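You operate a simulated robot arm through the tools that you are given. There is no shell and no other tool.

The job below is to be done with a simulated robot arm. You get a single attempt, and the scene is never put back.

Task
Fill the pail to its line with 60 water, then set 30 and lock the red stop button. Where these are worked on the way, their far stop is far enough and under half their travel is too little: red stop button.

The check looks at the end state, three seconds after you hand in, the way a careful person would. Anything else that was tipped, shoved, dropped, spilled or broken makes it a failure.

Robot
A 6-joint arm with a two-finger gripper, fixed in place. Base frame: the origin is on the floor under the middle of its stand, x ahead of it, y to its left, z up. Units: mm, rad, N and s.
It reaches about 1572 mm from its shoulder. Its first joint turns from -2.897 to 2.897 rad. Payload 2.45 kg.
The TCP is the grasp point between the finger pads, 20 mm short of the fingertips. In the tool frame z runs along the fingers and y along their closing line. The gripper opens to 140 mm; its body begins 168 mm behind the TCP.
Orientation is that of the tool frame in the base frame, as a unit quaternion [x, y, z, w]. With the fingers straight down and closing along the base's y, the tool's x points along the base's -x, its y along +y and its z along -z.

Tools
- The arm moves only by the tool jog_arm. Its argument "steps" is a list of rows, each a list of 3 entries, a list of its own where there are three numbers: the shift along the tool's x, y, z in cm, then the turn, a rotation vector about the tool's x, y, z in rad, then the opening in per cent of the stroke, from 0 (shut) to 100 (fully open). In form: [[[x, y, z], [rx, ry, rz], claw], ...]. A call has 1 to 20 rows; each row is the pose to reach, as a shift and turn from the pose commanded when the call began, along the tool's axes at that moment. Each row takes 0.2 s and may step no farther than 50 mm and 0.15 rad from the row before; otherwise, or with a gripper value out of range, the whole call is refused. Where a pose cannot be reached the arm comes as near as it can. A force on the tool above 90 N (or 10 N above the force at the start of the call, whichever is more), or a blocked arm, ends the call early, and 0.2 s more pass. Each finger travels about 45 mm/s and halts on what it meets, pressing with about 38 N; the grip force reading is that of the motor and also rises with nothing between the fingers. The clock runs only during rows and for 0.2 s after the last one: add rows that repeat a pose to give the fingers time. It gives the time, the measured TCP pose, the force on the tool (base axes), the opening and the grip force at its end, in the units of the frame above (readings bear some noise), with the torque about the TCP (base axes, N m) and any sound that the robot's microphone picked up.
- Cameras (640 x 400 px; columns grow to the right, rows downward): "scene" is fixed at [400, -499.3, 1683]; the picture's right is [0.86, -0.52, 0.00], its down [-0.30, -0.50, -0.81] and it looks along [0.42, 0.69, -0.58] (base axes); focal length 346 px, centre (320, 200). "wrist" rides on the gripper at [78, 11, -209] in the tool frame; the picture's right is [-0.14, 0.99, 0.00], its down [-0.92, -0.13, -0.37] and it looks along [-0.37, -0.05, 0.93] (tool axes); focal length 280 px, centre (320, 200). There is no depth. A picture from a camera that has moved, and an enlarged one, comes with that camera's place and axes in the base frame and with its lens.
- snapshot(camera): a new picture of that camera. The clock stands still meanwhile.
- enlarge(camera, box): a new picture of the part [left, top, right, bottom] of that camera's present view, enlarged. The clock stands still meanwhile.
- sign_off(): hands the job in; it is judged then, once.

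Nothing tells you positions but the pictures and the camera data. Unless the task says otherwise, let go and move clear before handing in.

The tools are called by a JSON object that holds its "name" and its "arguments". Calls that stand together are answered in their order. jog_arm: Moves the arm, as the interface text tells. Its arguments: {"type":"object","properties":{"steps":{"type":"array"}},"required":["steps"]} The other tools are called the same way: snapshot (camera) takes a picture; enlarge (camera, box) takes an enlarged picture of a part of a camera's view; sign_off () hands the job in.

At the start:

```text
t: 0.0
ee_pos: [523.1, -217.4, 1463.1]
orientation: [-0.001, 1.0, 0.0, 0.001]
force: [0.5, -1.2, 0.1]
wrist_torque: [0.01, -0.01, -0.01]
opening: 140.0
finger_force: 0.0
```

scene: 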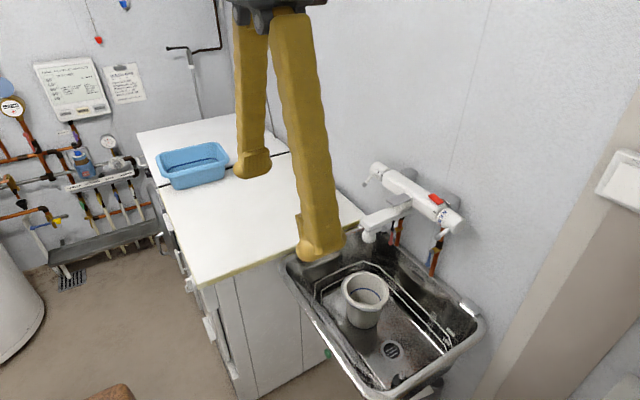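
wrist: 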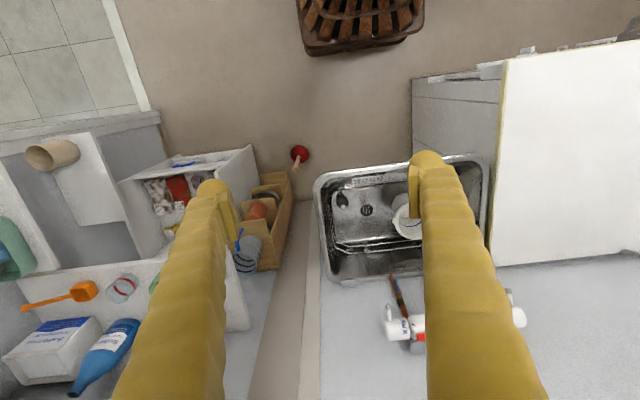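

I see a sink with a pail in it, a wall-mounted thermostatic mixer with a red button/stop on it, and a worktop with a blue basin. I'll look closer at the mixer and the pail before moving.

{"name": "enlarge", "arguments": {"camera": "scene", "box": [340, 140, 480, 260]}}

{"name": "enlarge", "arguments": {"camera": "scene", "box": [280, 230, 500, 400]}}

{"name": "enlarge", "arguments": {"camera": "wrist", "box": [300, 140, 540, 370]}}

{"name": "enlarge", "arguments": {"camera": "scene", "box": [0, 40, 240, 260]}}

```text
3.33 times, centred on (410, 200) of scene
camera zoom: at [400.0, -499.3, 1683.0], right [0.86, -0.52, 0.0], down [-0.3, -0.5, -0.81], along [0.42, 0.69, -0.58], focal length 1153 px, centre (20, 200)
```

zoom: 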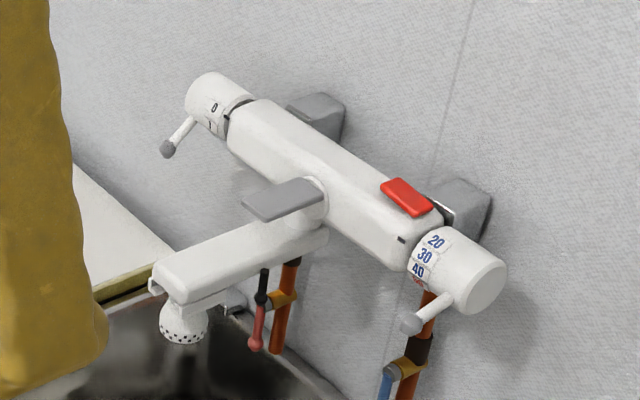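

```text
2.35 times, centred on (390, 315) of scene
camera zoom: at [400.0, -499.3, 1683.0], right [0.86, -0.52, 0.0], down [-0.3, -0.5, -0.81], along [0.42, 0.69, -0.58], focal length 814 px, centre (155, -71)
```

zoom: 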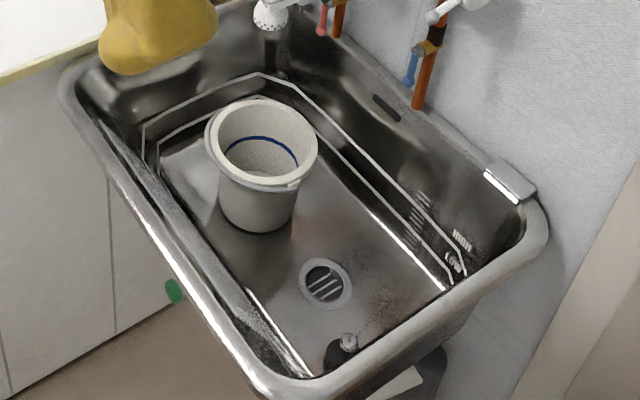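

```text
1.74 times, centred on (420, 255) of wrist
camera zoom: at [443.4, -206.5, 1672.1], right [0.14, 0.99, 0.0], down [0.92, -0.13, 0.37], along [0.37, -0.05, -0.93], focal length 488 px, centre (146, 104)
```

zoom: 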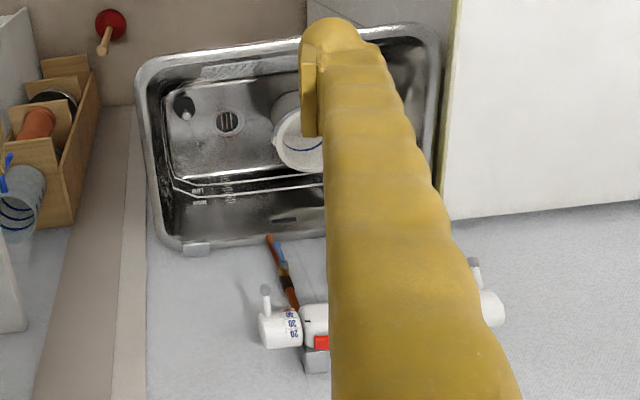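

```text
1.82 times, centred on (120, 150) of scene
camera zoom: at [400.0, -499.3, 1683.0], right [0.86, -0.52, 0.0], down [-0.3, -0.5, -0.81], along [0.42, 0.69, -0.58], focal length 629 px, centre (684, 291)
```

zoom: 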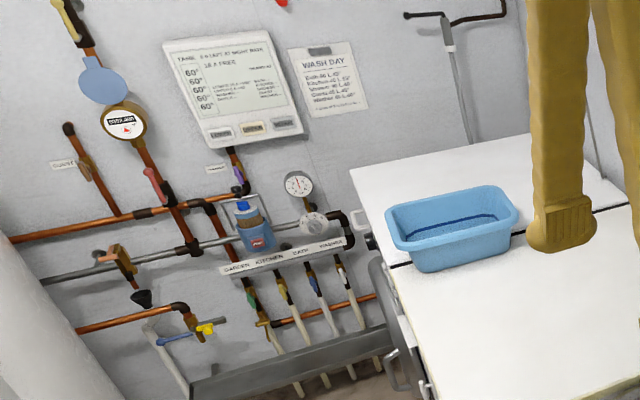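

The mixer body runs along y at about x≈1010, z≈1160, with the temperature dial at the right end and the flow handle at the left. Before moving I'll read the small details and notices.

{"name": "enlarge", "arguments": {"camera": "scene", "box": [420, 180, 470, 240]}}

{"name": "enlarge", "arguments": {"camera": "scene", "box": [355, 155, 405, 200]}}

{"name": "enlarge", "arguments": {"camera": "scene", "box": [30, 50, 150, 125]}}

{"name": "enlarge", "arguments": {"camera": "scene", "box": [330, 260, 400, 340]}}

{"name": "enlarge", "arguments": {"camera": "scene", "box": [370, 200, 460, 290]}}

```text
6.67 times, centred on (445, 210) of scene
camera zoom: at [400.0, -499.3, 1683.0], right [0.86, -0.52, 0.0], down [-0.3, -0.5, -0.81], along [0.42, 0.69, -0.58], focal length 2305 px, centre (-513, 133)
```

zoom: 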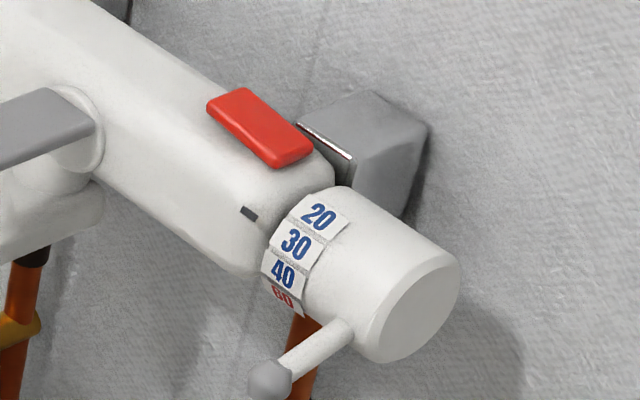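

```text
8.89 times, centred on (380, 178) of scene
camera zoom: at [400.0, -499.3, 1683.0], right [0.86, -0.52, 0.0], down [-0.3, -0.5, -0.81], along [0.42, 0.69, -0.58], focal length 3074 px, centre (-213, 400)
```

zoom: 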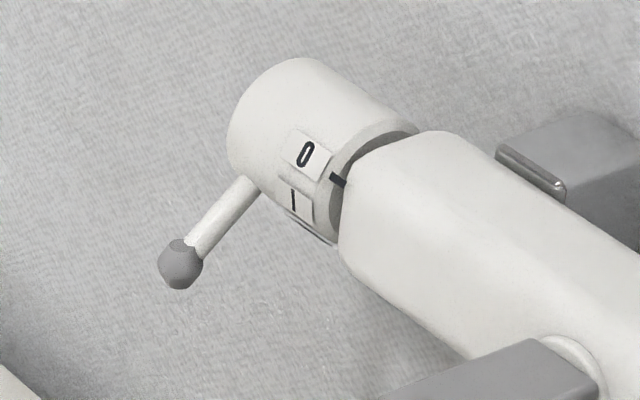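

```text
5.33 times, centred on (90, 88) of scene
camera zoom: at [400.0, -499.3, 1683.0], right [0.86, -0.52, 0.0], down [-0.3, -0.5, -0.81], along [0.42, 0.69, -0.58], focal length 1844 px, centre (1547, 800)
```

zoom: 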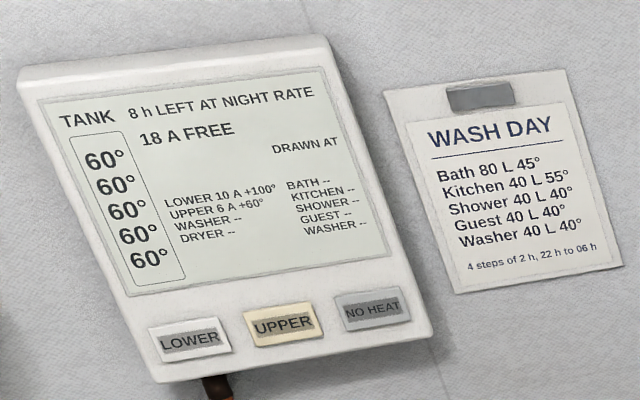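

```text
5.00 times, centred on (365, 300) of scene
camera zoom: at [400.0, -499.3, 1683.0], right [0.86, -0.52, 0.0], down [-0.3, -0.5, -0.81], along [0.42, 0.69, -0.58], focal length 1729 px, centre (95, -300)
```

zoom: 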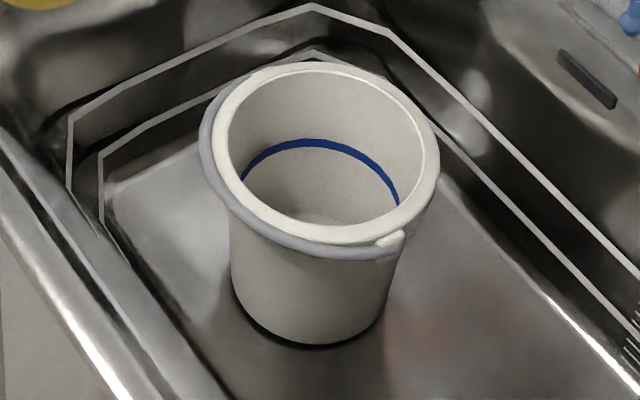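

```text
4.44 times, centred on (415, 245) of scene
camera zoom: at [400.0, -499.3, 1683.0], right [0.86, -0.52, 0.0], down [-0.3, -0.5, -0.81], along [0.42, 0.69, -0.58], focal length 1537 px, centre (-102, 0)
```

zoom: 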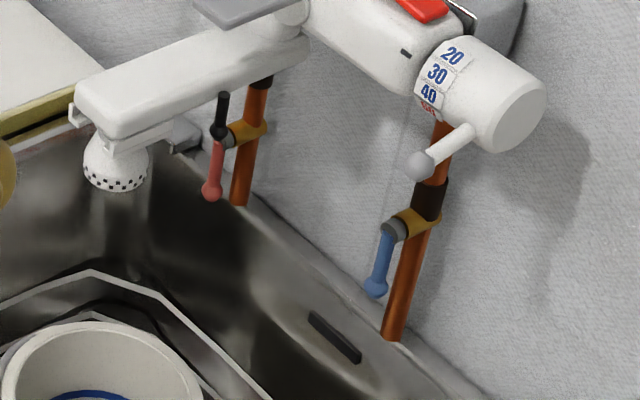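

The temp dial currently reads 30, the flow handle 0, and both service valves look open (levers in line with pipes). I need closer views, so I'll move the wrist camera toward the mixer, staying high.

{"name": "jog_arm", "arguments": {"steps": [[[-3.3, 3.1, 0], [0, 0, 0], 100], [[-6.6, 6.2, 0], [0, 0, 0], 100], [[-9.9, 9.3, 0], [0, 0, 0], 100], [[-13.2, 12.4, 0], [0, 0, 0], 100], [[-16.5, 15.5, 0], [0, 0, 0], 100], [[-19.8, 18.6, 0], [0, 0, 0], 100], [[-19.8, 18.6, 0], [0, 0, 0], 100]]}}

{"name": "snapshot", "arguments": {"camera": "wrist"}}

{"name": "snapshot", "arguments": {"camera": "scene"}}

```text
t: 1.6
ee_pos: [720.6, -30.9, 1463.9]
orientation: [0.0, 1.0, 0.0, 0.0]
force: [0.5, 0.3, 0.2]
wrist_torque: [0.02, -0.01, -0.02]
opening: 139.9
finger_force: 0.0
```

```text
taken
camera wrist: at [641.0, -21.5, 1672.5], right [0.14, 0.99, 0.0], down [0.92, -0.13, 0.37], along [0.37, -0.05, -0.93], focal length 280 px, centre (320, 200)
```

wrist: 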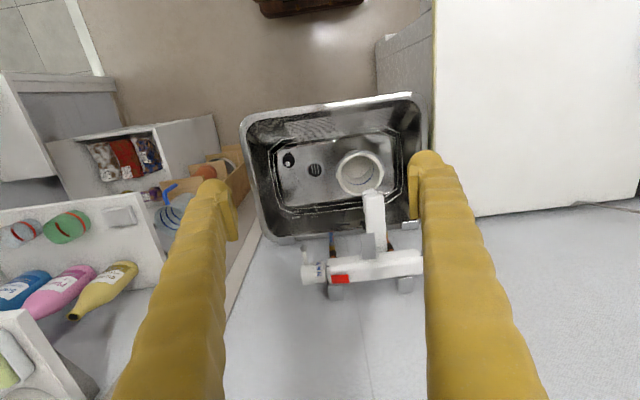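

```text
taken
```

scene: 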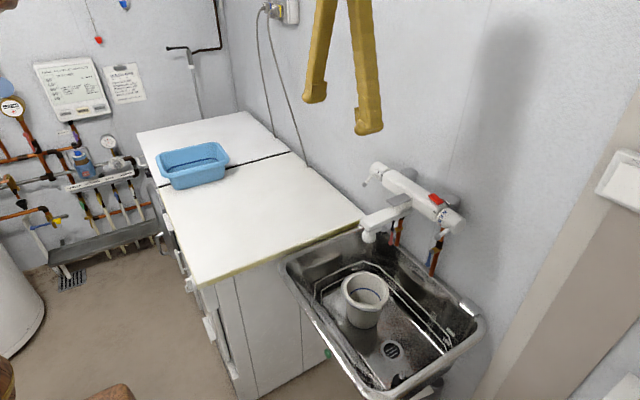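

{"name": "enlarge", "arguments": {"camera": "wrist", "box": [290, 130, 440, 310]}}

{"name": "enlarge", "arguments": {"camera": "wrist", "box": [290, 220, 440, 310]}}

{"name": "enlarge", "arguments": {"camera": "scene", "box": [340, 140, 480, 260]}}

```text
2.22 times, centred on (365, 220) of wrist
camera zoom: at [641.0, -21.5, 1672.5], right [0.14, 0.99, 0.0], down [0.92, -0.13, 0.37], along [0.37, -0.05, -0.93], focal length 623 px, centre (220, 156)
```

zoom: 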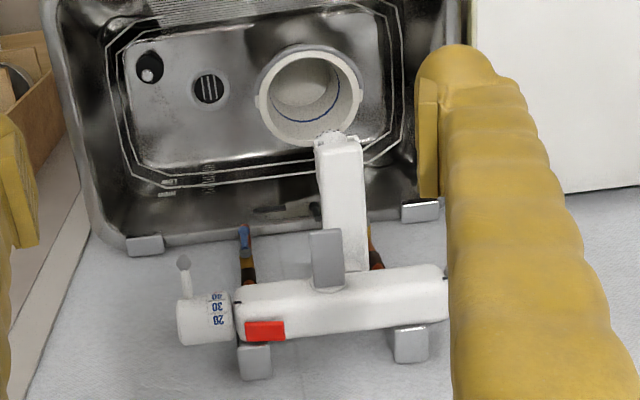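

```text
4.27 times, centred on (365, 265) of wrist
camera zoom: at [641.0, -21.5, 1672.5], right [0.14, 0.99, 0.0], down [0.92, -0.13, 0.37], along [0.37, -0.05, -0.93], focal length 1196 px, centre (128, -77)
```

zoom: 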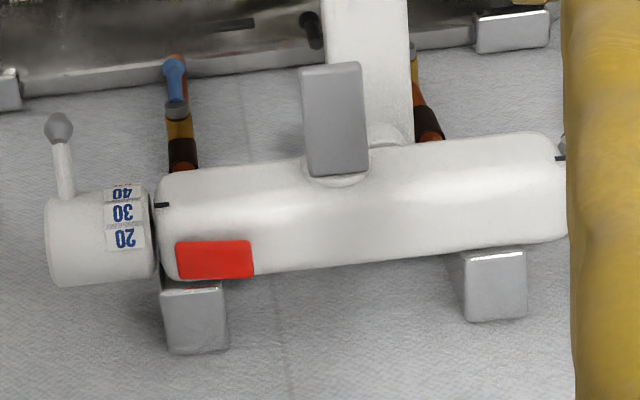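

```text
3.33 times, centred on (410, 200) of scene
camera zoom: at [400.0, -499.3, 1683.0], right [0.86, -0.52, 0.0], down [-0.3, -0.5, -0.81], along [0.42, 0.69, -0.58], focal length 1153 px, centre (20, 200)
```

zoom: 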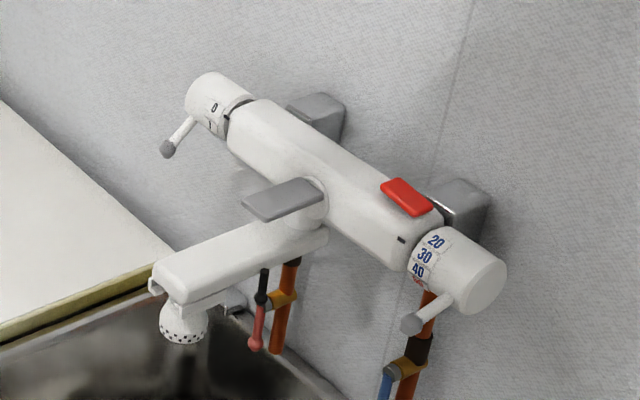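

The pail sits roughly under the spout (pail ≈(934,81), spout head ≈(912,73)), and the mixer axis is at about x 1045, z 1125. I'll zoom hard on the red button and the grey lever to understand how they work.

{"name": "enlarge", "arguments": {"camera": "scene", "box": [422, 186, 454, 214]}}

{"name": "enlarge", "arguments": {"camera": "wrist", "box": [318, 260, 358, 290]}}

{"name": "enlarge", "arguments": {"camera": "scene", "box": [385, 185, 425, 225]}}

{"name": "enlarge", "arguments": {"camera": "wrist", "box": [330, 140, 430, 200]}}

```text
14.29 times, centred on (438, 200) of scene
camera zoom: at [400.0, -499.3, 1683.0], right [0.86, -0.52, 0.0], down [-0.3, -0.5, -0.81], along [0.42, 0.69, -0.58], focal length 4940 px, centre (-1366, 200)
```

zoom: 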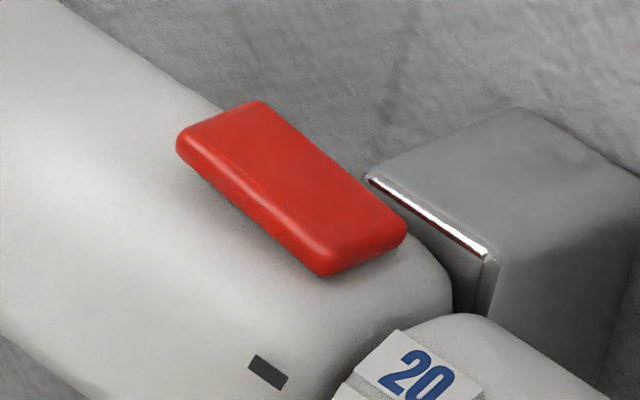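

```text
13.33 times, centred on (338, 275) of wrist
camera zoom: at [641.0, -21.5, 1672.5], right [0.14, 0.99, 0.0], down [0.92, -0.13, 0.37], along [0.37, -0.05, -0.93], focal length 3738 px, centre (80, -800)
```

zoom: 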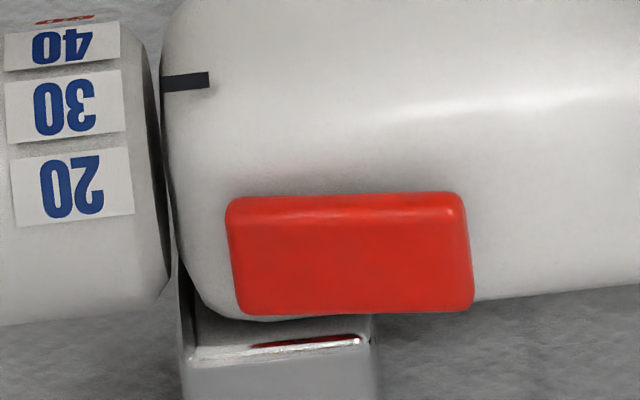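

```text
10.00 times, centred on (405, 205) of scene
camera zoom: at [400.0, -499.3, 1683.0], right [0.86, -0.52, 0.0], down [-0.3, -0.5, -0.81], along [0.42, 0.69, -0.58], focal length 3458 px, centre (-530, 150)
```

zoom: 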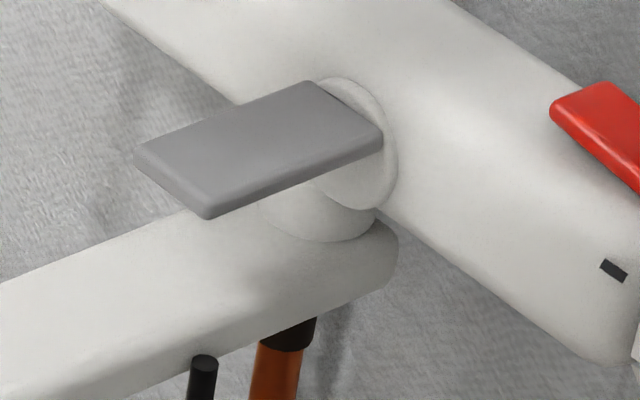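

```text
6.40 times, centred on (380, 170) of wrist
camera zoom: at [641.0, -21.5, 1672.5], right [0.14, 0.99, 0.0], down [0.92, -0.13, 0.37], along [0.37, -0.05, -0.93], focal length 1794 px, centre (-64, 392)
```

zoom: 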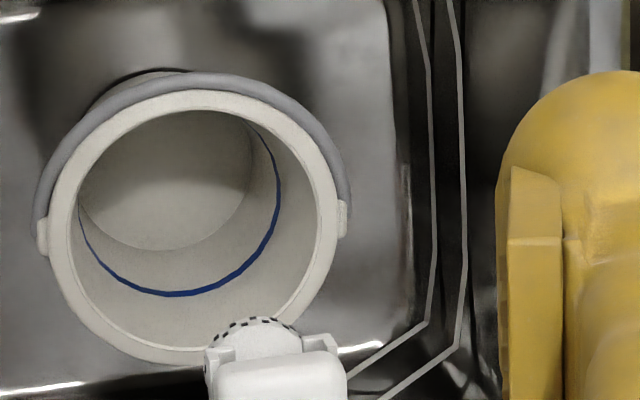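

The button is a red slab proud of the body's rear top; its motion isn't clear yet. I'll pitch the gripper forward and bring the camera in for a lower, front view of the mixer, staying clear of it.

{"name": "jog_arm", "arguments": {"steps": [[[-1.8, 0.4, 3.5], [0, -0.12, 0], 100], [[-3.6, 0.9, 7.0], [0, -0.24, 0], 100], [[-5.4, 1.3, 10.5], [0, -0.36, 0], 100], [[-7.2, 1.8, 14.0], [0, -0.48, 0], 100], [[-9.0, 2.2, 17.5], [0, -0.6, 0], 100], [[-10.8, 2.7, 21.0], [0, -0.72, 0], 100], [[-12.8, 3.1, 24.5], [0, -0.84, 0], 100], [[-12.8, 3.1, 24.5], [0, -0.84, 0], 100]]}}

{"name": "snapshot", "arguments": {"camera": "wrist"}}

{"name": "snapshot", "arguments": {"camera": "scene"}}

```text
t: 3.4
ee_pos: [847.8, -0.3, 1217.6]
orientation: [0.0, 0.913, 0.0, 0.409]
force: [-0.5, -0.1, -0.1]
wrist_torque: [0.02, 0.0, 0.03]
opening: 140.0
finger_force: 0.1
```

```text
taken
camera wrist: at [639.0, 10.0, 1298.9], right [0.09, 0.99, 0.1], down [0.34, -0.13, 0.93], along [0.94, -0.05, -0.35], focal length 280 px, centre (320, 200)
```

wrist: 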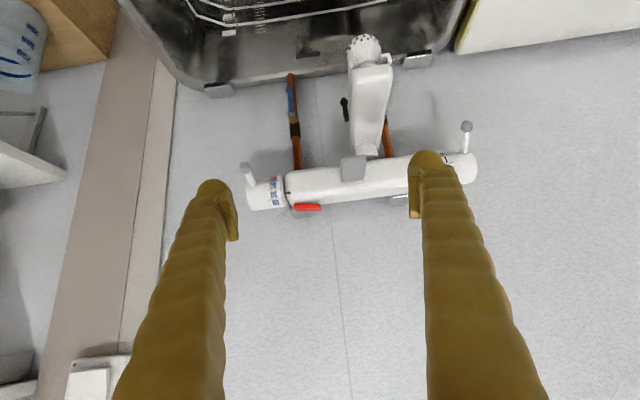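

```text
taken
```

scene: 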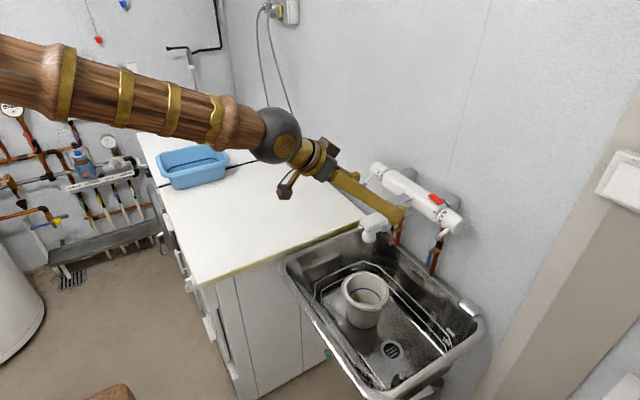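

{"name": "enlarge", "arguments": {"camera": "wrist", "box": [235, 150, 335, 220]}}

{"name": "enlarge", "arguments": {"camera": "wrist", "box": [320, 20, 500, 220]}}

{"name": "enlarge", "arguments": {"camera": "wrist", "box": [280, 190, 335, 220]}}

{"name": "enlarge", "arguments": {"camera": "wrist", "box": [270, 60, 410, 180]}}

```text
5.71 times, centred on (285, 185) of wrist
camera zoom: at [639.0, 10.0, 1298.9], right [0.09, 0.99, 0.1], down [0.34, -0.13, 0.93], along [0.94, -0.05, -0.35], focal length 1602 px, centre (520, 286)
```

zoom: 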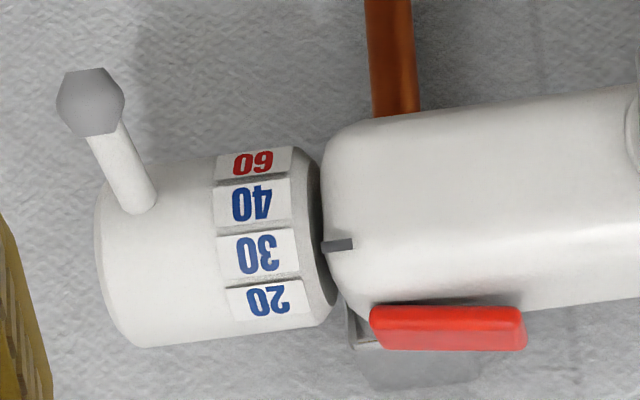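

```text
2.00 times, centred on (410, 120) of wrist
camera zoom: at [639.0, 10.0, 1298.9], right [0.09, 0.99, 0.1], down [0.34, -0.13, 0.93], along [0.94, -0.05, -0.35], focal length 561 px, centre (140, 360)
```

zoom: 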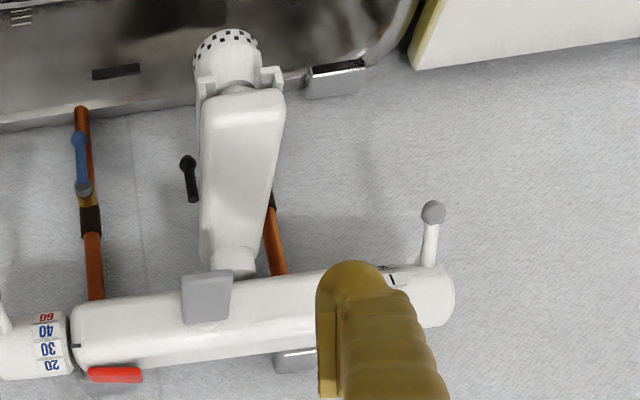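

```text
11.64 times, centred on (308, 205) of wrist
camera zoom: at [639.0, 10.0, 1298.9], right [0.09, 0.99, 0.1], down [0.34, -0.13, 0.93], along [0.94, -0.05, -0.35], focal length 3263 px, centre (466, 142)
```

zoom: 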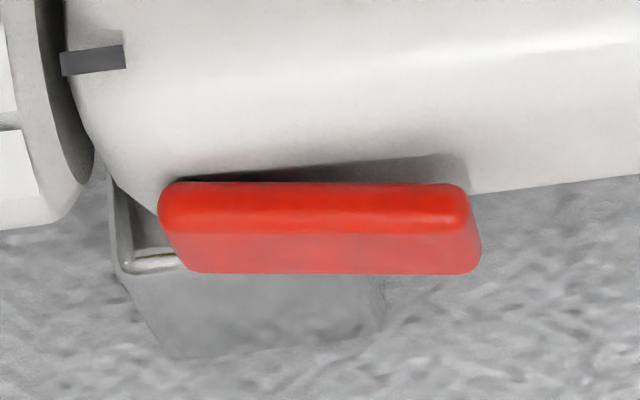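

```text
3.33 times, centred on (340, 120) of wrist
camera zoom: at [639.0, 10.0, 1298.9], right [0.09, 0.99, 0.1], down [0.34, -0.13, 0.93], along [0.94, -0.05, -0.35], focal length 935 px, centre (253, 467)
```

zoom: 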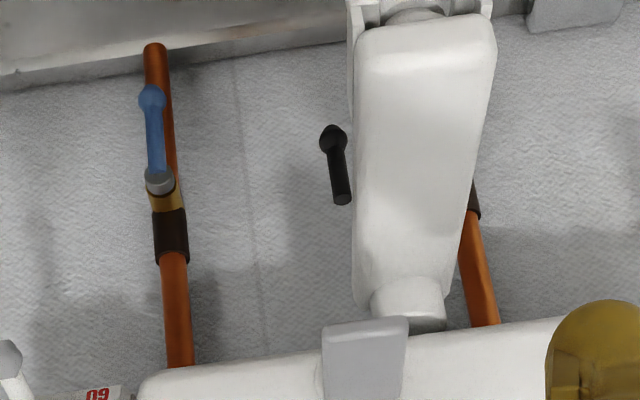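

Front view is upside-down but clear: the slab looks tilted up at its +y end (hinged near the dial), dial lever tip ≈(987,-107,1107), flow lever tip ≈(997,210,1083). I'll inspect the finger shape before I press anything.

{"name": "enlarge", "arguments": {"camera": "wrist", "box": [100, 150, 560, 400]}}

{"name": "enlarge", "arguments": {"camera": "scene", "box": [270, 130, 430, 250]}}

```text
1.39 times, centred on (330, 275) of wrist
camera zoom: at [639.0, 10.0, 1298.9], right [0.09, 0.99, 0.1], down [0.34, -0.13, 0.93], along [0.94, -0.05, -0.35], focal length 390 px, centre (306, 96)
```

zoom: 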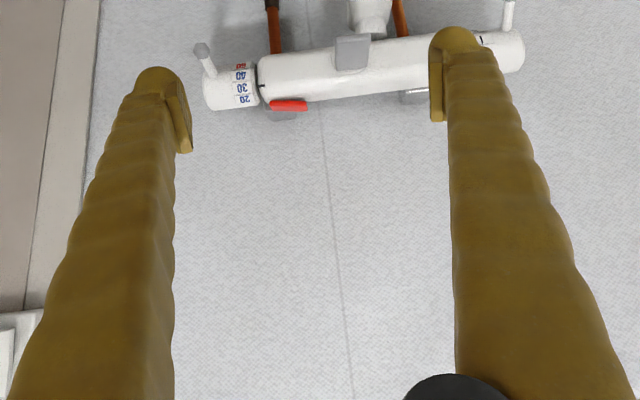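

```text
3.33 times, centred on (350, 190) of scene
camera zoom: at [400.0, -499.3, 1683.0], right [0.86, -0.52, 0.0], down [-0.3, -0.5, -0.81], along [0.42, 0.69, -0.58], focal length 1153 px, centre (220, 233)
```

zoom: 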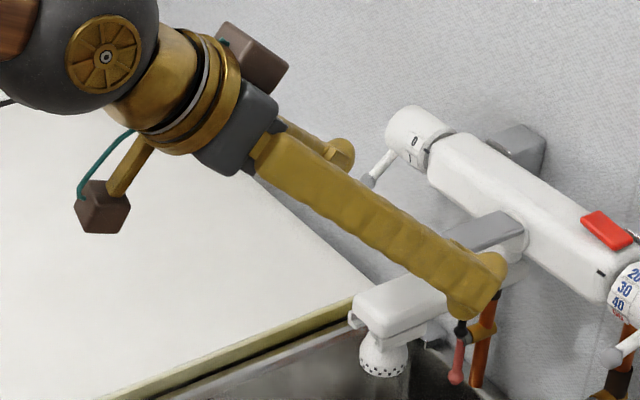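

Fingers are ~25 mm wide each with rounded tips. I'll close the gripper and bring the tips above the +y (raised) end of the red button, about 25 mm higher than it, then check.

{"name": "jog_arm", "arguments": {"steps": [[[0, 0, 0], [0, 0, 0], 60], [[0, 0, 0], [0, 0, 0], 30], [[-2.4, -0.2, 2.9], [0, 0, 0], 0], [[-4.8, -0.3, 5.8], [0, 0, 0], 0], [[-7.2, -0.5, 8.8], [0, 0, 0], 0], [[-9.6, -0.6, 11.7], [0, 0, 0], 0], [[-12.0, -0.8, 14.6], [0, 0, 0], 0], [[-12.0, -0.8, 14.6], [0, 0, 0], 0], [[-12.0, -0.8, 14.6], [0, 0, 0], 0], [[-12.0, -0.8, 14.6], [0, 0, 0], 0]]}}

{"name": "snapshot", "arguments": {"camera": "wrist"}}

{"name": "enlarge", "arguments": {"camera": "scene", "box": [340, 130, 480, 250]}}

```text
t: 5.6
ee_pos: [1038.4, -8.2, 1209.4]
orientation: [0.0, 0.913, 0.0, 0.408]
force: [-0.3, -0.4, -1.0]
wrist_torque: [-0.02, -0.01, 0.03]
opening: 0.0
finger_force: 29.1
```

```text
taken
camera wrist: at [828.8, 2.3, 1291.4], right [0.09, 0.99, 0.1], down [0.34, -0.13, 0.93], along [0.94, -0.05, -0.35], focal length 280 px, centre (320, 200)
```

wrist: 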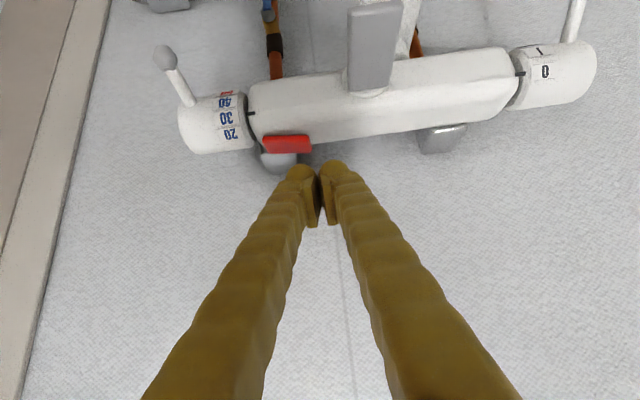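

```text
3.33 times, centred on (410, 190) of scene
camera zoom: at [400.0, -499.3, 1683.0], right [0.86, -0.52, 0.0], down [-0.3, -0.5, -0.81], along [0.42, 0.69, -0.58], focal length 1153 px, centre (20, 233)
```

zoom: 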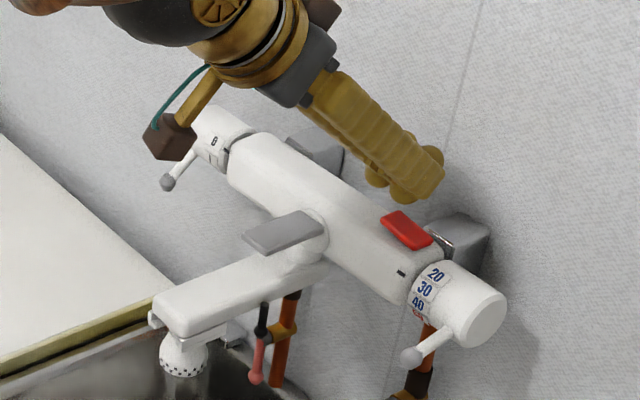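

Tips are just above the button's +y end. I'll lower them gently toward contact and look.

{"name": "jog_arm", "arguments": {"steps": [[[0.706, 0, -0.038], [0, 0, 0], 0], [[1.079, 0, 0.296], [0, 0, 0], 0], [[1.451, 0, 0.629], [0, 0, 0], 0], [[1.674, 0, 0.83], [0, 0, 0], 0], [[1.823, 0, 0.963], [0, 0, 0], 0], [[1.823, 0, 0.963], [0, 0, 0], 0]]}}

{"name": "enlarge", "arguments": {"camera": "wrist", "box": [240, 90, 380, 230]}}

{"name": "enlarge", "arguments": {"camera": "scene", "box": [415, 165, 465, 225]}}

```text
t: 7.0
ee_pos: [1033.0, -8.1, 1189.9]
orientation: [0.001, 0.914, -0.001, 0.407]
force: [0.5, 1.2, 0.2]
wrist_torque: [0.05, 0.0, -0.01]
opening: 0.1
finger_force: 29.8
```

```text
2.86 times, centred on (310, 160) of wrist
camera zoom: at [823.4, 2.6, 1271.5], right [0.09, 0.99, 0.1], down [0.34, -0.13, 0.93], along [0.94, -0.05, -0.35], focal length 801 px, centre (349, 314)
```

zoom: 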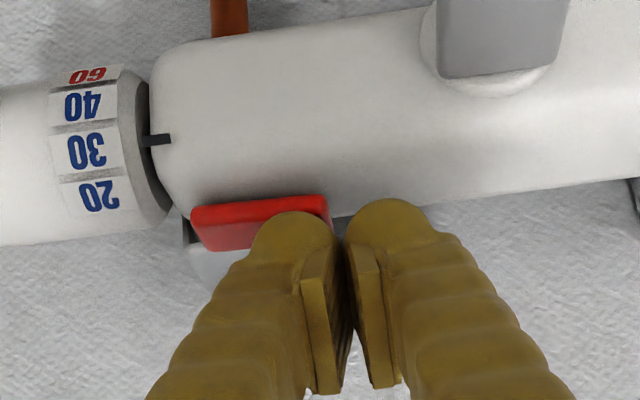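

```text
6.67 times, centred on (440, 195) of scene
camera zoom: at [400.0, -499.3, 1683.0], right [0.86, -0.52, 0.0], down [-0.3, -0.5, -0.81], along [0.42, 0.69, -0.58], focal length 2305 px, centre (-480, 233)
```

zoom: 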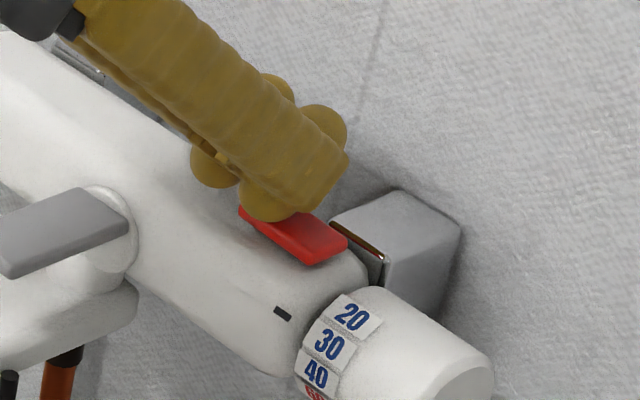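

{"name": "jog_arm", "arguments": {"steps": [[[0.149, 0, 0.134], [0, 0, 0], 0], [[0.298, 0, 0.267], [0, 0, 0], 0], [[0.447, 0, 0.4], [0, 0, 0], 0], [[0.447, 0, 0.4], [0, 0, 0], 0]]}}

{"name": "enlarge", "arguments": {"camera": "wrist", "box": [240, 90, 380, 230]}}

{"name": "enlarge", "arguments": {"camera": "scene", "box": [415, 165, 465, 225]}}

```text
t: 8.0
ee_pos: [1033.9, -6.5, 1186.9]
orientation: [-0.001, 0.912, 0.0, 0.41]
force: [-8.5, 1.9, 36.6]
wrist_torque: [-0.39, 0.17, -0.09]
opening: 0.2
finger_force: 29.0
```

```text
2.86 times, centred on (310, 160) of wrist
camera zoom: at [823.4, 2.5, 1267.7], right [0.09, 0.99, 0.1], down [0.34, -0.13, 0.93], along [0.94, -0.05, -0.34], focal length 801 px, centre (349, 314)
```

zoom: 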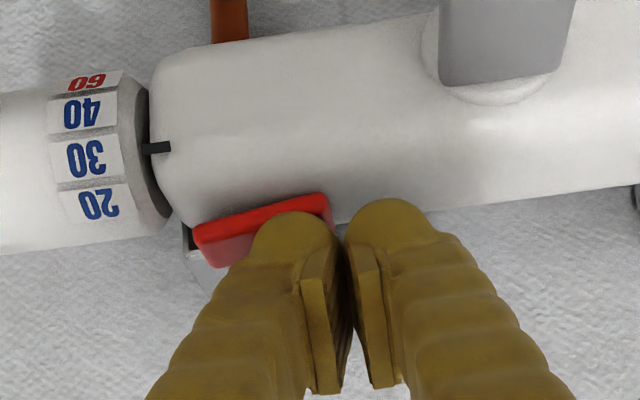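

```text
6.67 times, centred on (440, 195) of scene
camera zoom: at [400.0, -499.3, 1683.0], right [0.86, -0.52, 0.0], down [-0.3, -0.5, -0.81], along [0.42, 0.69, -0.58], focal length 2305 px, centre (-480, 233)
```

zoom: 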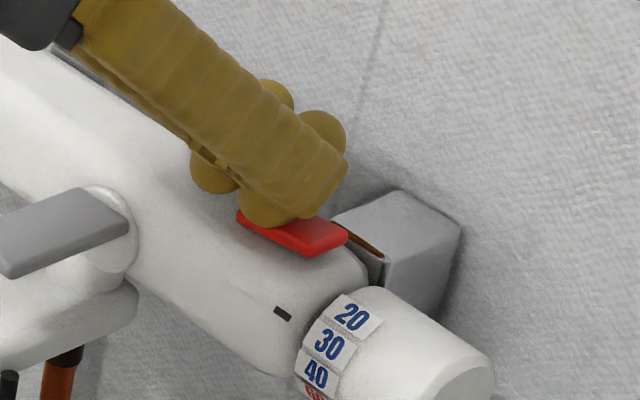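

Pressing the +y end rocked the slab: its dial-side end has come up, so it's a rocker. I'll press a touch more to reach its stop, then lift off and see whether it stays.

{"name": "jog_arm", "arguments": {"steps": [[[0.08, 0, 0.07], [0, 0, 0], 0], [[0.15, 0, 0.134], [0, 0, 0], 0], [[0.15, 0, 0.134], [0, 0, 0], 0]]}}

{"name": "enlarge", "arguments": {"camera": "wrist", "box": [240, 90, 380, 230]}}

```text
t: 8.8
ee_pos: [1033.0, -8.6, 1187.6]
orientation: [0.0, 0.911, -0.001, 0.411]
force: [-11.5, 1.0, 75.2]
wrist_torque: [-0.78, 0.28, -0.15]
opening: 0.1
finger_force: 29.6
```

```text
2.86 times, centred on (310, 160) of wrist
camera zoom: at [823.3, 2.6, 1267.0], right [0.09, 0.99, 0.1], down [0.33, -0.13, 0.93], along [0.94, -0.05, -0.34], focal length 801 px, centre (349, 314)
```

zoom: 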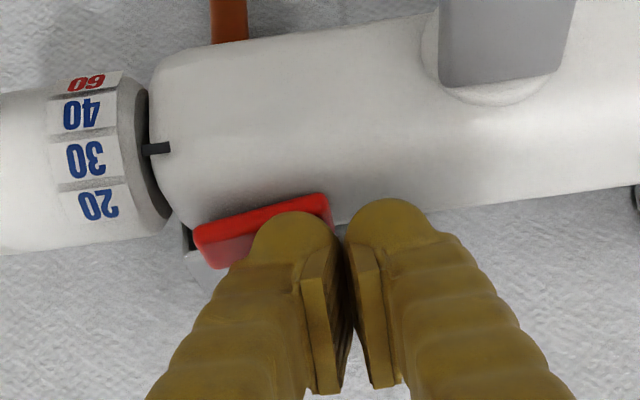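

Force rose to 75 N with no more motion, so the rocker is on its stop. I'll lift off and check whether it latches.

{"name": "jog_arm", "arguments": {"steps": [[[-0.3, 0, -0.267], [0, 0, 0], 0], [[-1.2, 0, -1.07], [0, 0, 0], 0], [[-2.7, 0, -2.4], [0, 0, 0], 0], [[-4.1, 0, -3.7], [0, 0, 0], 0], [[-4.1, 0, -3.7], [0, 0, 0], 0]]}}

{"name": "snapshot", "arguments": {"camera": "wrist"}}

{"name": "enlarge", "arguments": {"camera": "wrist", "box": [240, 70, 380, 170]}}

{"name": "enlarge", "arguments": {"camera": "scene", "box": [415, 165, 465, 225]}}

```text
t: 10.0
ee_pos: [1032.6, -8.3, 1235.3]
orientation: [0.0, 0.913, 0.001, 0.408]
force: [0.0, -0.2, -0.8]
wrist_torque: [-0.01, 0.01, -0.03]
opening: 0.0
finger_force: 29.3
```

```text
taken
camera wrist: at [822.9, 2.9, 1317.9], right [0.09, 0.99, 0.1], down [0.34, -0.13, 0.93], along [0.94, -0.05, -0.35], focal length 280 px, centre (320, 200)
```

wrist: 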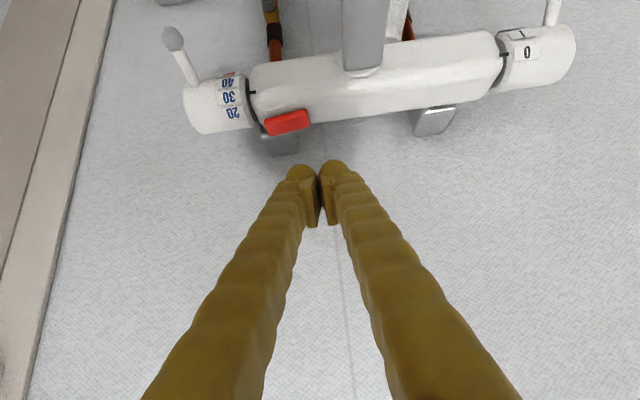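

```text
4.00 times, centred on (310, 120) of wrist
camera zoom: at [822.9, 2.9, 1317.9], right [0.09, 0.99, 0.1], down [0.34, -0.13, 0.93], along [0.94, -0.05, -0.35], focal length 1122 px, centre (360, 520)
```

zoom: 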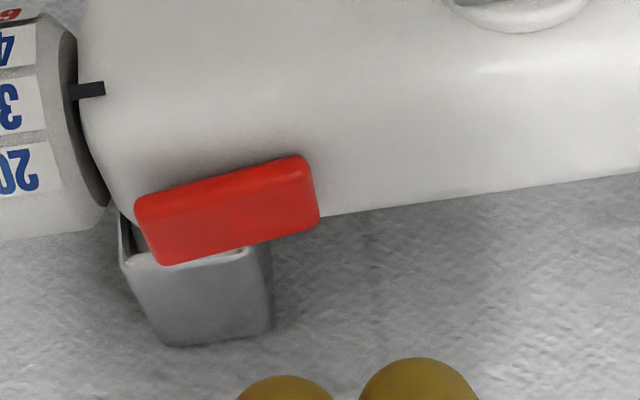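

```text
6.67 times, centred on (440, 195) of scene
camera zoom: at [400.0, -499.3, 1683.0], right [0.86, -0.52, 0.0], down [-0.3, -0.5, -0.81], along [0.42, 0.69, -0.58], focal length 2305 px, centre (-480, 233)
```

zoom: 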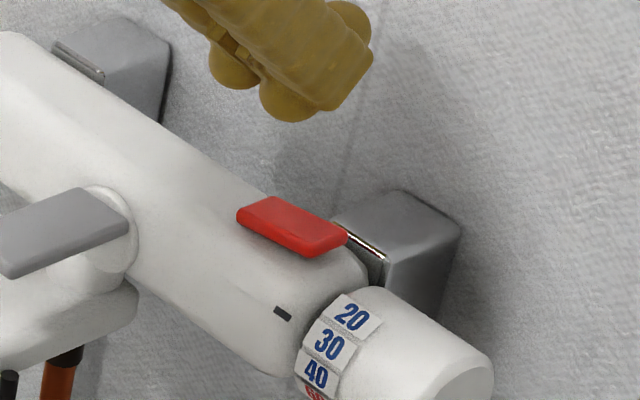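

The rocker stays flipped (dial-side end now up), so it should be released. Next I'll go to the temp-dial lever: open a little, back off, and come in front of the lever tip at ≈(983,-108,1107).

{"name": "jog_arm", "arguments": {"steps": [[[1.83, -2.5, -2.05], [0, 0, 0], 26], [[3.67, -5.0, -4.1], [0, 0, 0], 26], [[5.5, -7.5, -6.14], [0, 0, 0], 26], [[7.34, -10, -8.19], [0, 0, 0], 26], [[9.94, -10, -5.86], [0, 0, 0], 26], [[12.55, -10, -3.52], [0, 0, 0], 26], [[12.55, -10, -3.52], [0, 0, 0], 26]]}}

{"name": "snapshot", "arguments": {"camera": "wrist"}}

{"name": "enlarge", "arguments": {"camera": "scene", "box": [340, 130, 480, 250]}}

```text
t: 11.6
ee_pos: [923.2, -108.0, 1166.9]
orientation: [0.0, 0.913, 0.0, 0.407]
force: [-0.3, 0.1, -0.6]
wrist_torque: [-0.03, -0.06, 0.02]
opening: 36.8
finger_force: 0.2
```

```text
taken
camera wrist: at [713.2, -98.3, 1247.8], right [0.09, 0.99, 0.1], down [0.34, -0.13, 0.93], along [0.94, -0.05, -0.35], focal length 280 px, centre (320, 200)
```

wrist: 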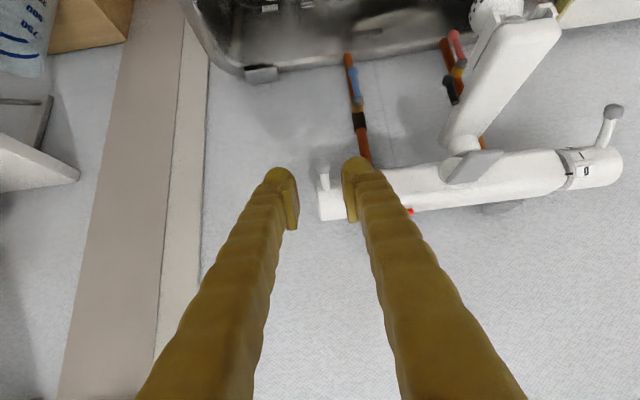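

```text
3.33 times, centred on (410, 190) of scene
camera zoom: at [400.0, -499.3, 1683.0], right [0.86, -0.52, 0.0], down [-0.3, -0.5, -0.81], along [0.42, 0.69, -0.58], focal length 1153 px, centre (20, 233)
```

zoom: 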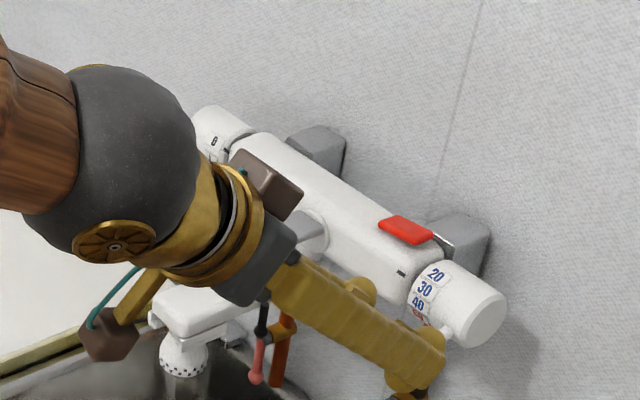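

{"name": "enlarge", "arguments": {"camera": "wrist", "box": [270, 140, 370, 230]}}

```text
4.44 times, centred on (320, 185) of wrist
camera zoom: at [713.2, -98.3, 1247.8], right [0.09, 0.99, 0.1], down [0.34, -0.13, 0.93], along [0.94, -0.05, -0.35], focal length 1246 px, centre (320, 267)
```

zoom: 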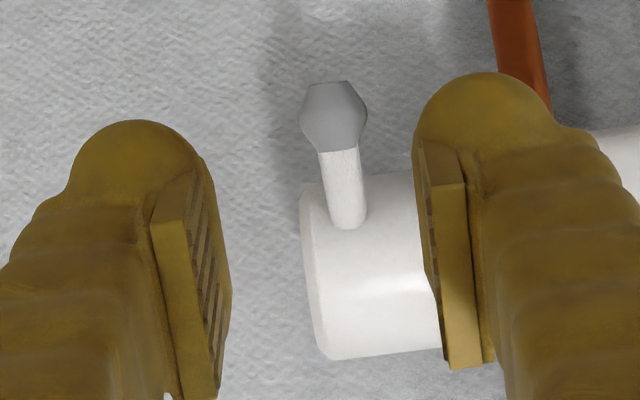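

The ball of the lever is at ≈(983,-105,1110), nicely between the fingers. I'll narrow to ~28 mm and slide in along the fingers, without closing yet.

{"name": "jog_arm", "arguments": {"steps": [[[0, 0.3, 0], [0, 0, 0], 20], [[0.06, 0.3, 2.0], [0, 0, 0], 20], [[0.12, 0.3, 4.0], [0, 0, 0], 20], [[0.18, 0.3, 6.0], [0, 0, 0], 20], [[0.24, 0.3, 8.0], [0, 0, 0], 20], [[0.24, 0.3, 8.0], [0, 0, 0], 20]]}}

{"name": "enlarge", "arguments": {"camera": "wrist", "box": [240, 120, 400, 240]}}

{"name": "enlarge", "arguments": {"camera": "scene", "box": [400, 170, 490, 260]}}

```text
t: 13.0
ee_pos: [980.3, -105.3, 1111.5]
orientation: [0.0, 0.913, 0.0, 0.407]
force: [0.7, -0.2, -1.0]
wrist_torque: [0.03, -0.01, 0.02]
opening: 27.9
finger_force: 0.0
```

```text
3.33 times, centred on (320, 180) of wrist
camera zoom: at [771.3, -94.9, 1193.3], right [0.09, 0.99, 0.1], down [0.34, -0.13, 0.93], along [0.94, -0.05, -0.35], focal length 935 px, centre (320, 267)
```

zoom: 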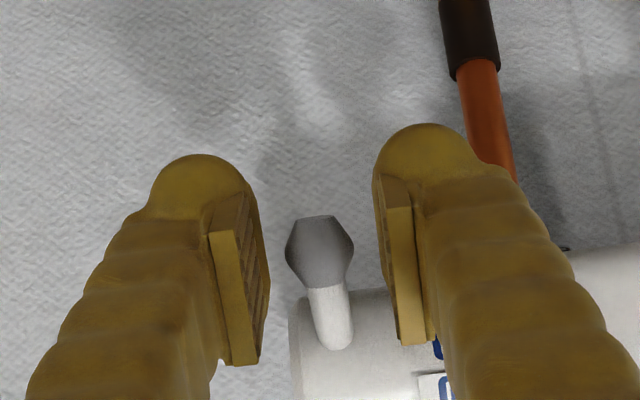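

```text
4.44 times, centred on (445, 215) of scene
camera zoom: at [400.0, -499.3, 1683.0], right [0.86, -0.52, 0.0], down [-0.3, -0.5, -0.81], along [0.42, 0.69, -0.58], focal length 1537 px, centre (-236, 133)
```

zoom: 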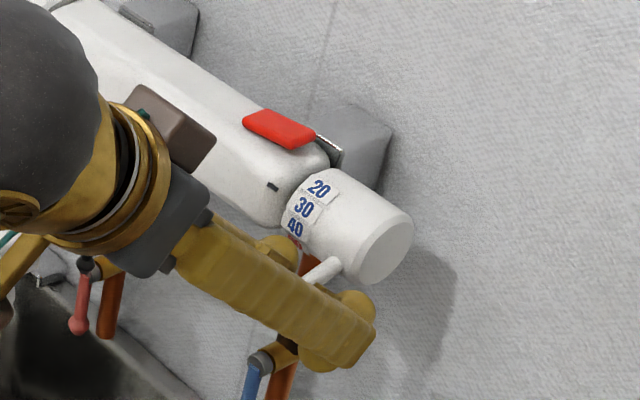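

The lever ball sits right at the grasp point. I'll close on it, then swing the lever up along its arc by about 34° and check the scale.

{"name": "jog_arm", "arguments": {"steps": [[[0, 0, 0], [0, 0, 0], 5], [[0, 0, 0], [0, 0, 0], 0], [[0, 0, 0], [0, 0, 0], 0], [[-0.3, 0, -0.38], [0, 0, 0], 0], [[-0.61, 0, -0.77], [0, 0, 0], 0], [[-1.01, 0, -1.13], [0, 0, 0], 0], [[-1.4, 0, -1.48], [0, 0, 0], 0], [[-2.03, 0, -1.89], [0, 0, 0], 0], [[-2.79, 0, -2.26], [0, 0, 0], 0], [[-2.79, 0, -2.26], [0, 0, 0], 0]]}}

{"name": "enlarge", "arguments": {"camera": "wrist", "box": [240, 120, 400, 240]}}

{"name": "enlarge", "arguments": {"camera": "scene", "box": [400, 170, 490, 260]}}

```text
t: 15.2
ee_pos: [982.1, -105.5, 1147.9]
orientation: [0.0, 0.913, 0.0, 0.408]
force: [-11.1, -6.0, -13.9]
wrist_torque: [-0.04, 0.94, 0.07]
opening: 12.9
finger_force: 39.8
```

```text
3.33 times, centred on (320, 180) of wrist
camera zoom: at [773.0, -94.8, 1229.6], right [0.09, 0.99, 0.1], down [0.34, -0.13, 0.93], along [0.94, -0.05, -0.35], focal length 935 px, centre (320, 267)
```

zoom: 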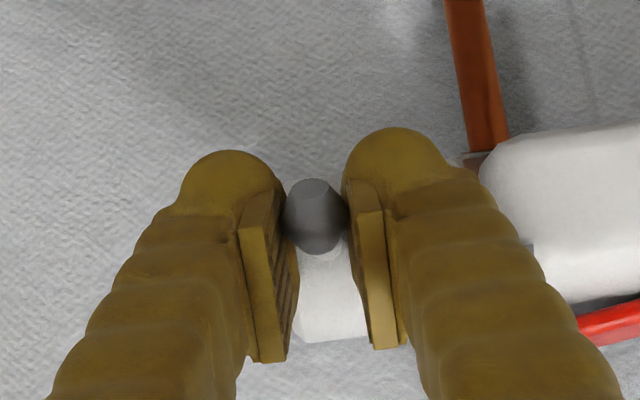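

```text
4.44 times, centred on (445, 215) of scene
camera zoom: at [400.0, -499.3, 1683.0], right [0.86, -0.52, 0.0], down [-0.3, -0.5, -0.81], along [0.42, 0.69, -0.58], focal length 1537 px, centre (-236, 133)
```

zoom: 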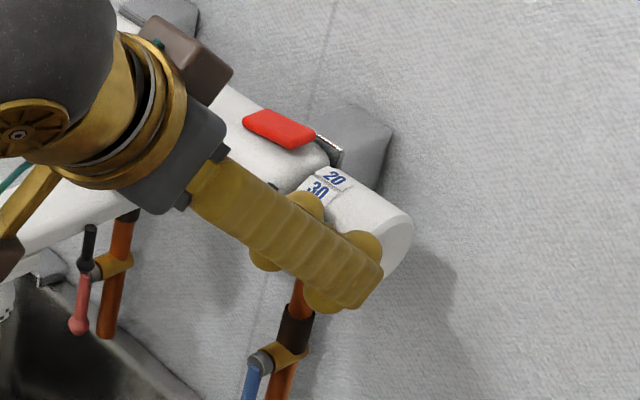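

The dial is turning with the lever (now near 40). I'll continue the arc toward 60, watching force.

{"name": "jog_arm", "arguments": {"steps": [[[-0.5, 0, -0.17], [0, 0, 0], 0], [[-1.02, 0, -0.31], [0, 0, 0], 0], [[-1.54, 0, -0.39], [0, 0, 0], 0], [[-2.07, 0, -0.43], [0, 0, 0], 0], [[-2.6, 0, -0.43], [0, 0, 0], 0], [[-3.13, 0, -0.37], [0, 0, 0], 0], [[-3.13, 0, -0.37], [0, 0, 0], 0]]}}

{"name": "enlarge", "arguments": {"camera": "wrist", "box": [240, 120, 400, 240]}}

{"name": "enlarge", "arguments": {"camera": "scene", "box": [400, 170, 490, 260]}}

```text
t: 16.8
ee_pos: [1001.6, -103.9, 1175.1]
orientation: [0.0, 0.913, 0.0, 0.408]
force: [-0.9, 0.0, -0.3]
wrist_torque: [-0.04, -0.01, -0.01]
opening: 0.5
finger_force: 28.8
```

```text
3.33 times, centred on (320, 180) of wrist
camera zoom: at [791.5, -94.2, 1255.8], right [0.09, 0.99, 0.1], down [0.34, -0.13, 0.93], along [0.94, -0.05, -0.35], focal length 935 px, centre (320, 267)
```

zoom: 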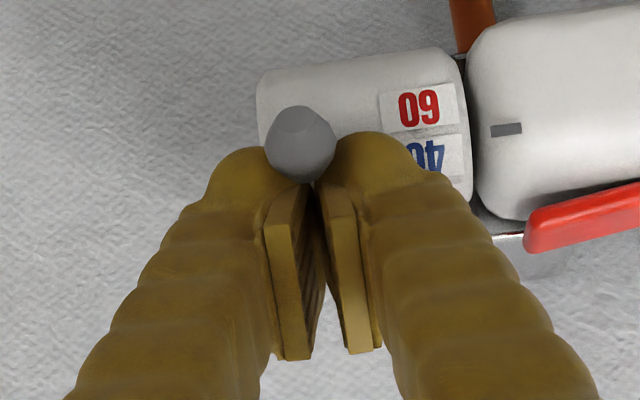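

```text
4.44 times, centred on (445, 215) of scene
camera zoom: at [400.0, -499.3, 1683.0], right [0.86, -0.52, 0.0], down [-0.3, -0.5, -0.81], along [0.42, 0.69, -0.58], focal length 1537 px, centre (-236, 133)
```

zoom: 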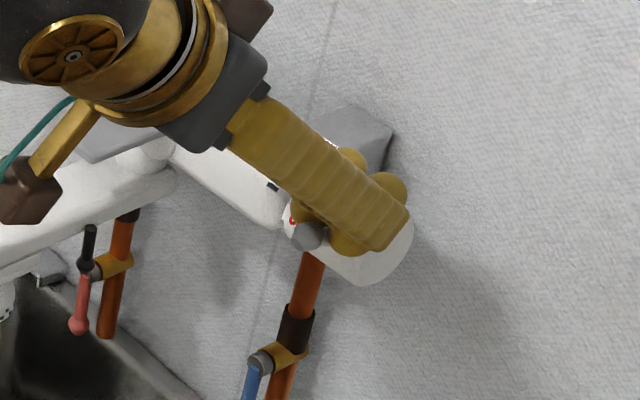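

The lever slipped out of the pads at the tips; the dial is now just past 40 or at it. I'll back off and read the dial properly.

{"name": "jog_arm", "arguments": {"steps": [[[0, 0, -2], [0, 0, 0], 0], [[0, 0, -5], [0, 0, 0], 0], [[0, 0, -8], [0, 0, 0], 20], [[0, 0, -8], [0, 0, 0], 30]]}}

{"name": "snapshot", "arguments": {"camera": "wrist"}}

{"name": "enlarge", "arguments": {"camera": "wrist", "box": [270, 110, 370, 180]}}

{"name": "enlarge", "arguments": {"camera": "scene", "box": [420, 180, 480, 250]}}

```text
t: 17.8
ee_pos: [940.8, -103.1, 1226.5]
orientation: [0.0, 0.913, 0.0, 0.408]
force: [0.4, 0.0, 0.0]
wrist_torque: [0.02, 0.01, 0.0]
opening: 41.9
finger_force: 0.0
```

```text
taken
camera wrist: at [731.7, -94.0, 1308.5], right [0.09, 0.99, 0.1], down [0.34, -0.13, 0.93], along [0.94, -0.05, -0.35], focal length 280 px, centre (320, 200)
```

wrist: 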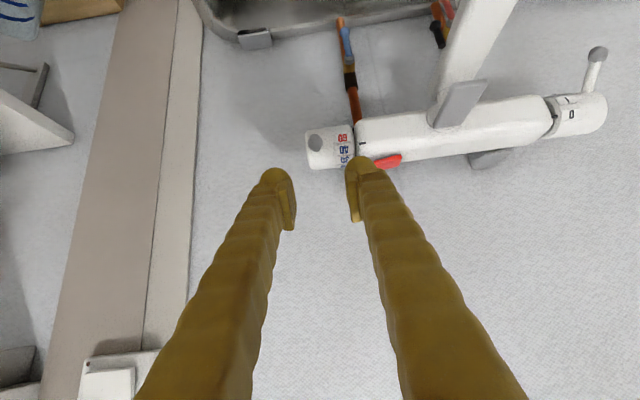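

```text
5.71 times, centred on (320, 145) of wrist
camera zoom: at [731.7, -94.0, 1308.5], right [0.09, 0.99, 0.1], down [0.34, -0.13, 0.93], along [0.94, -0.05, -0.35], focal length 1602 px, centre (320, 514)
```

zoom: 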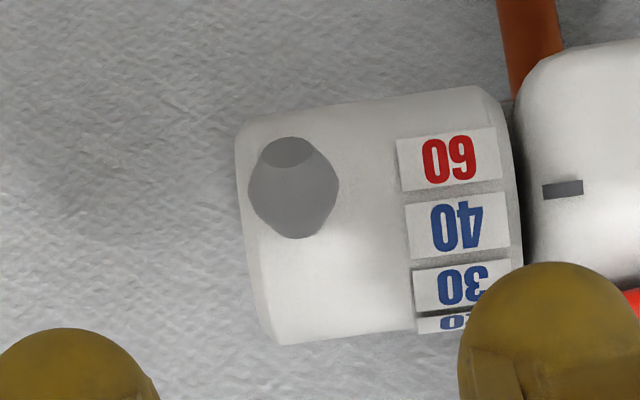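

```text
5.71 times, centred on (450, 215) of scene
camera zoom: at [400.0, -499.3, 1683.0], right [0.86, -0.52, 0.0], down [-0.3, -0.5, -0.81], along [0.42, 0.69, -0.58], focal length 1976 px, centre (-423, 114)
```

zoom: 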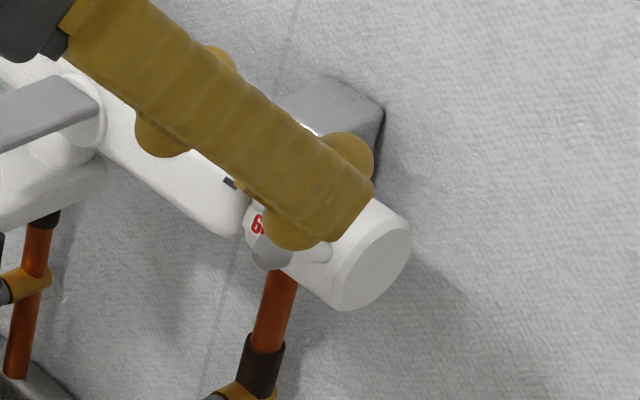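

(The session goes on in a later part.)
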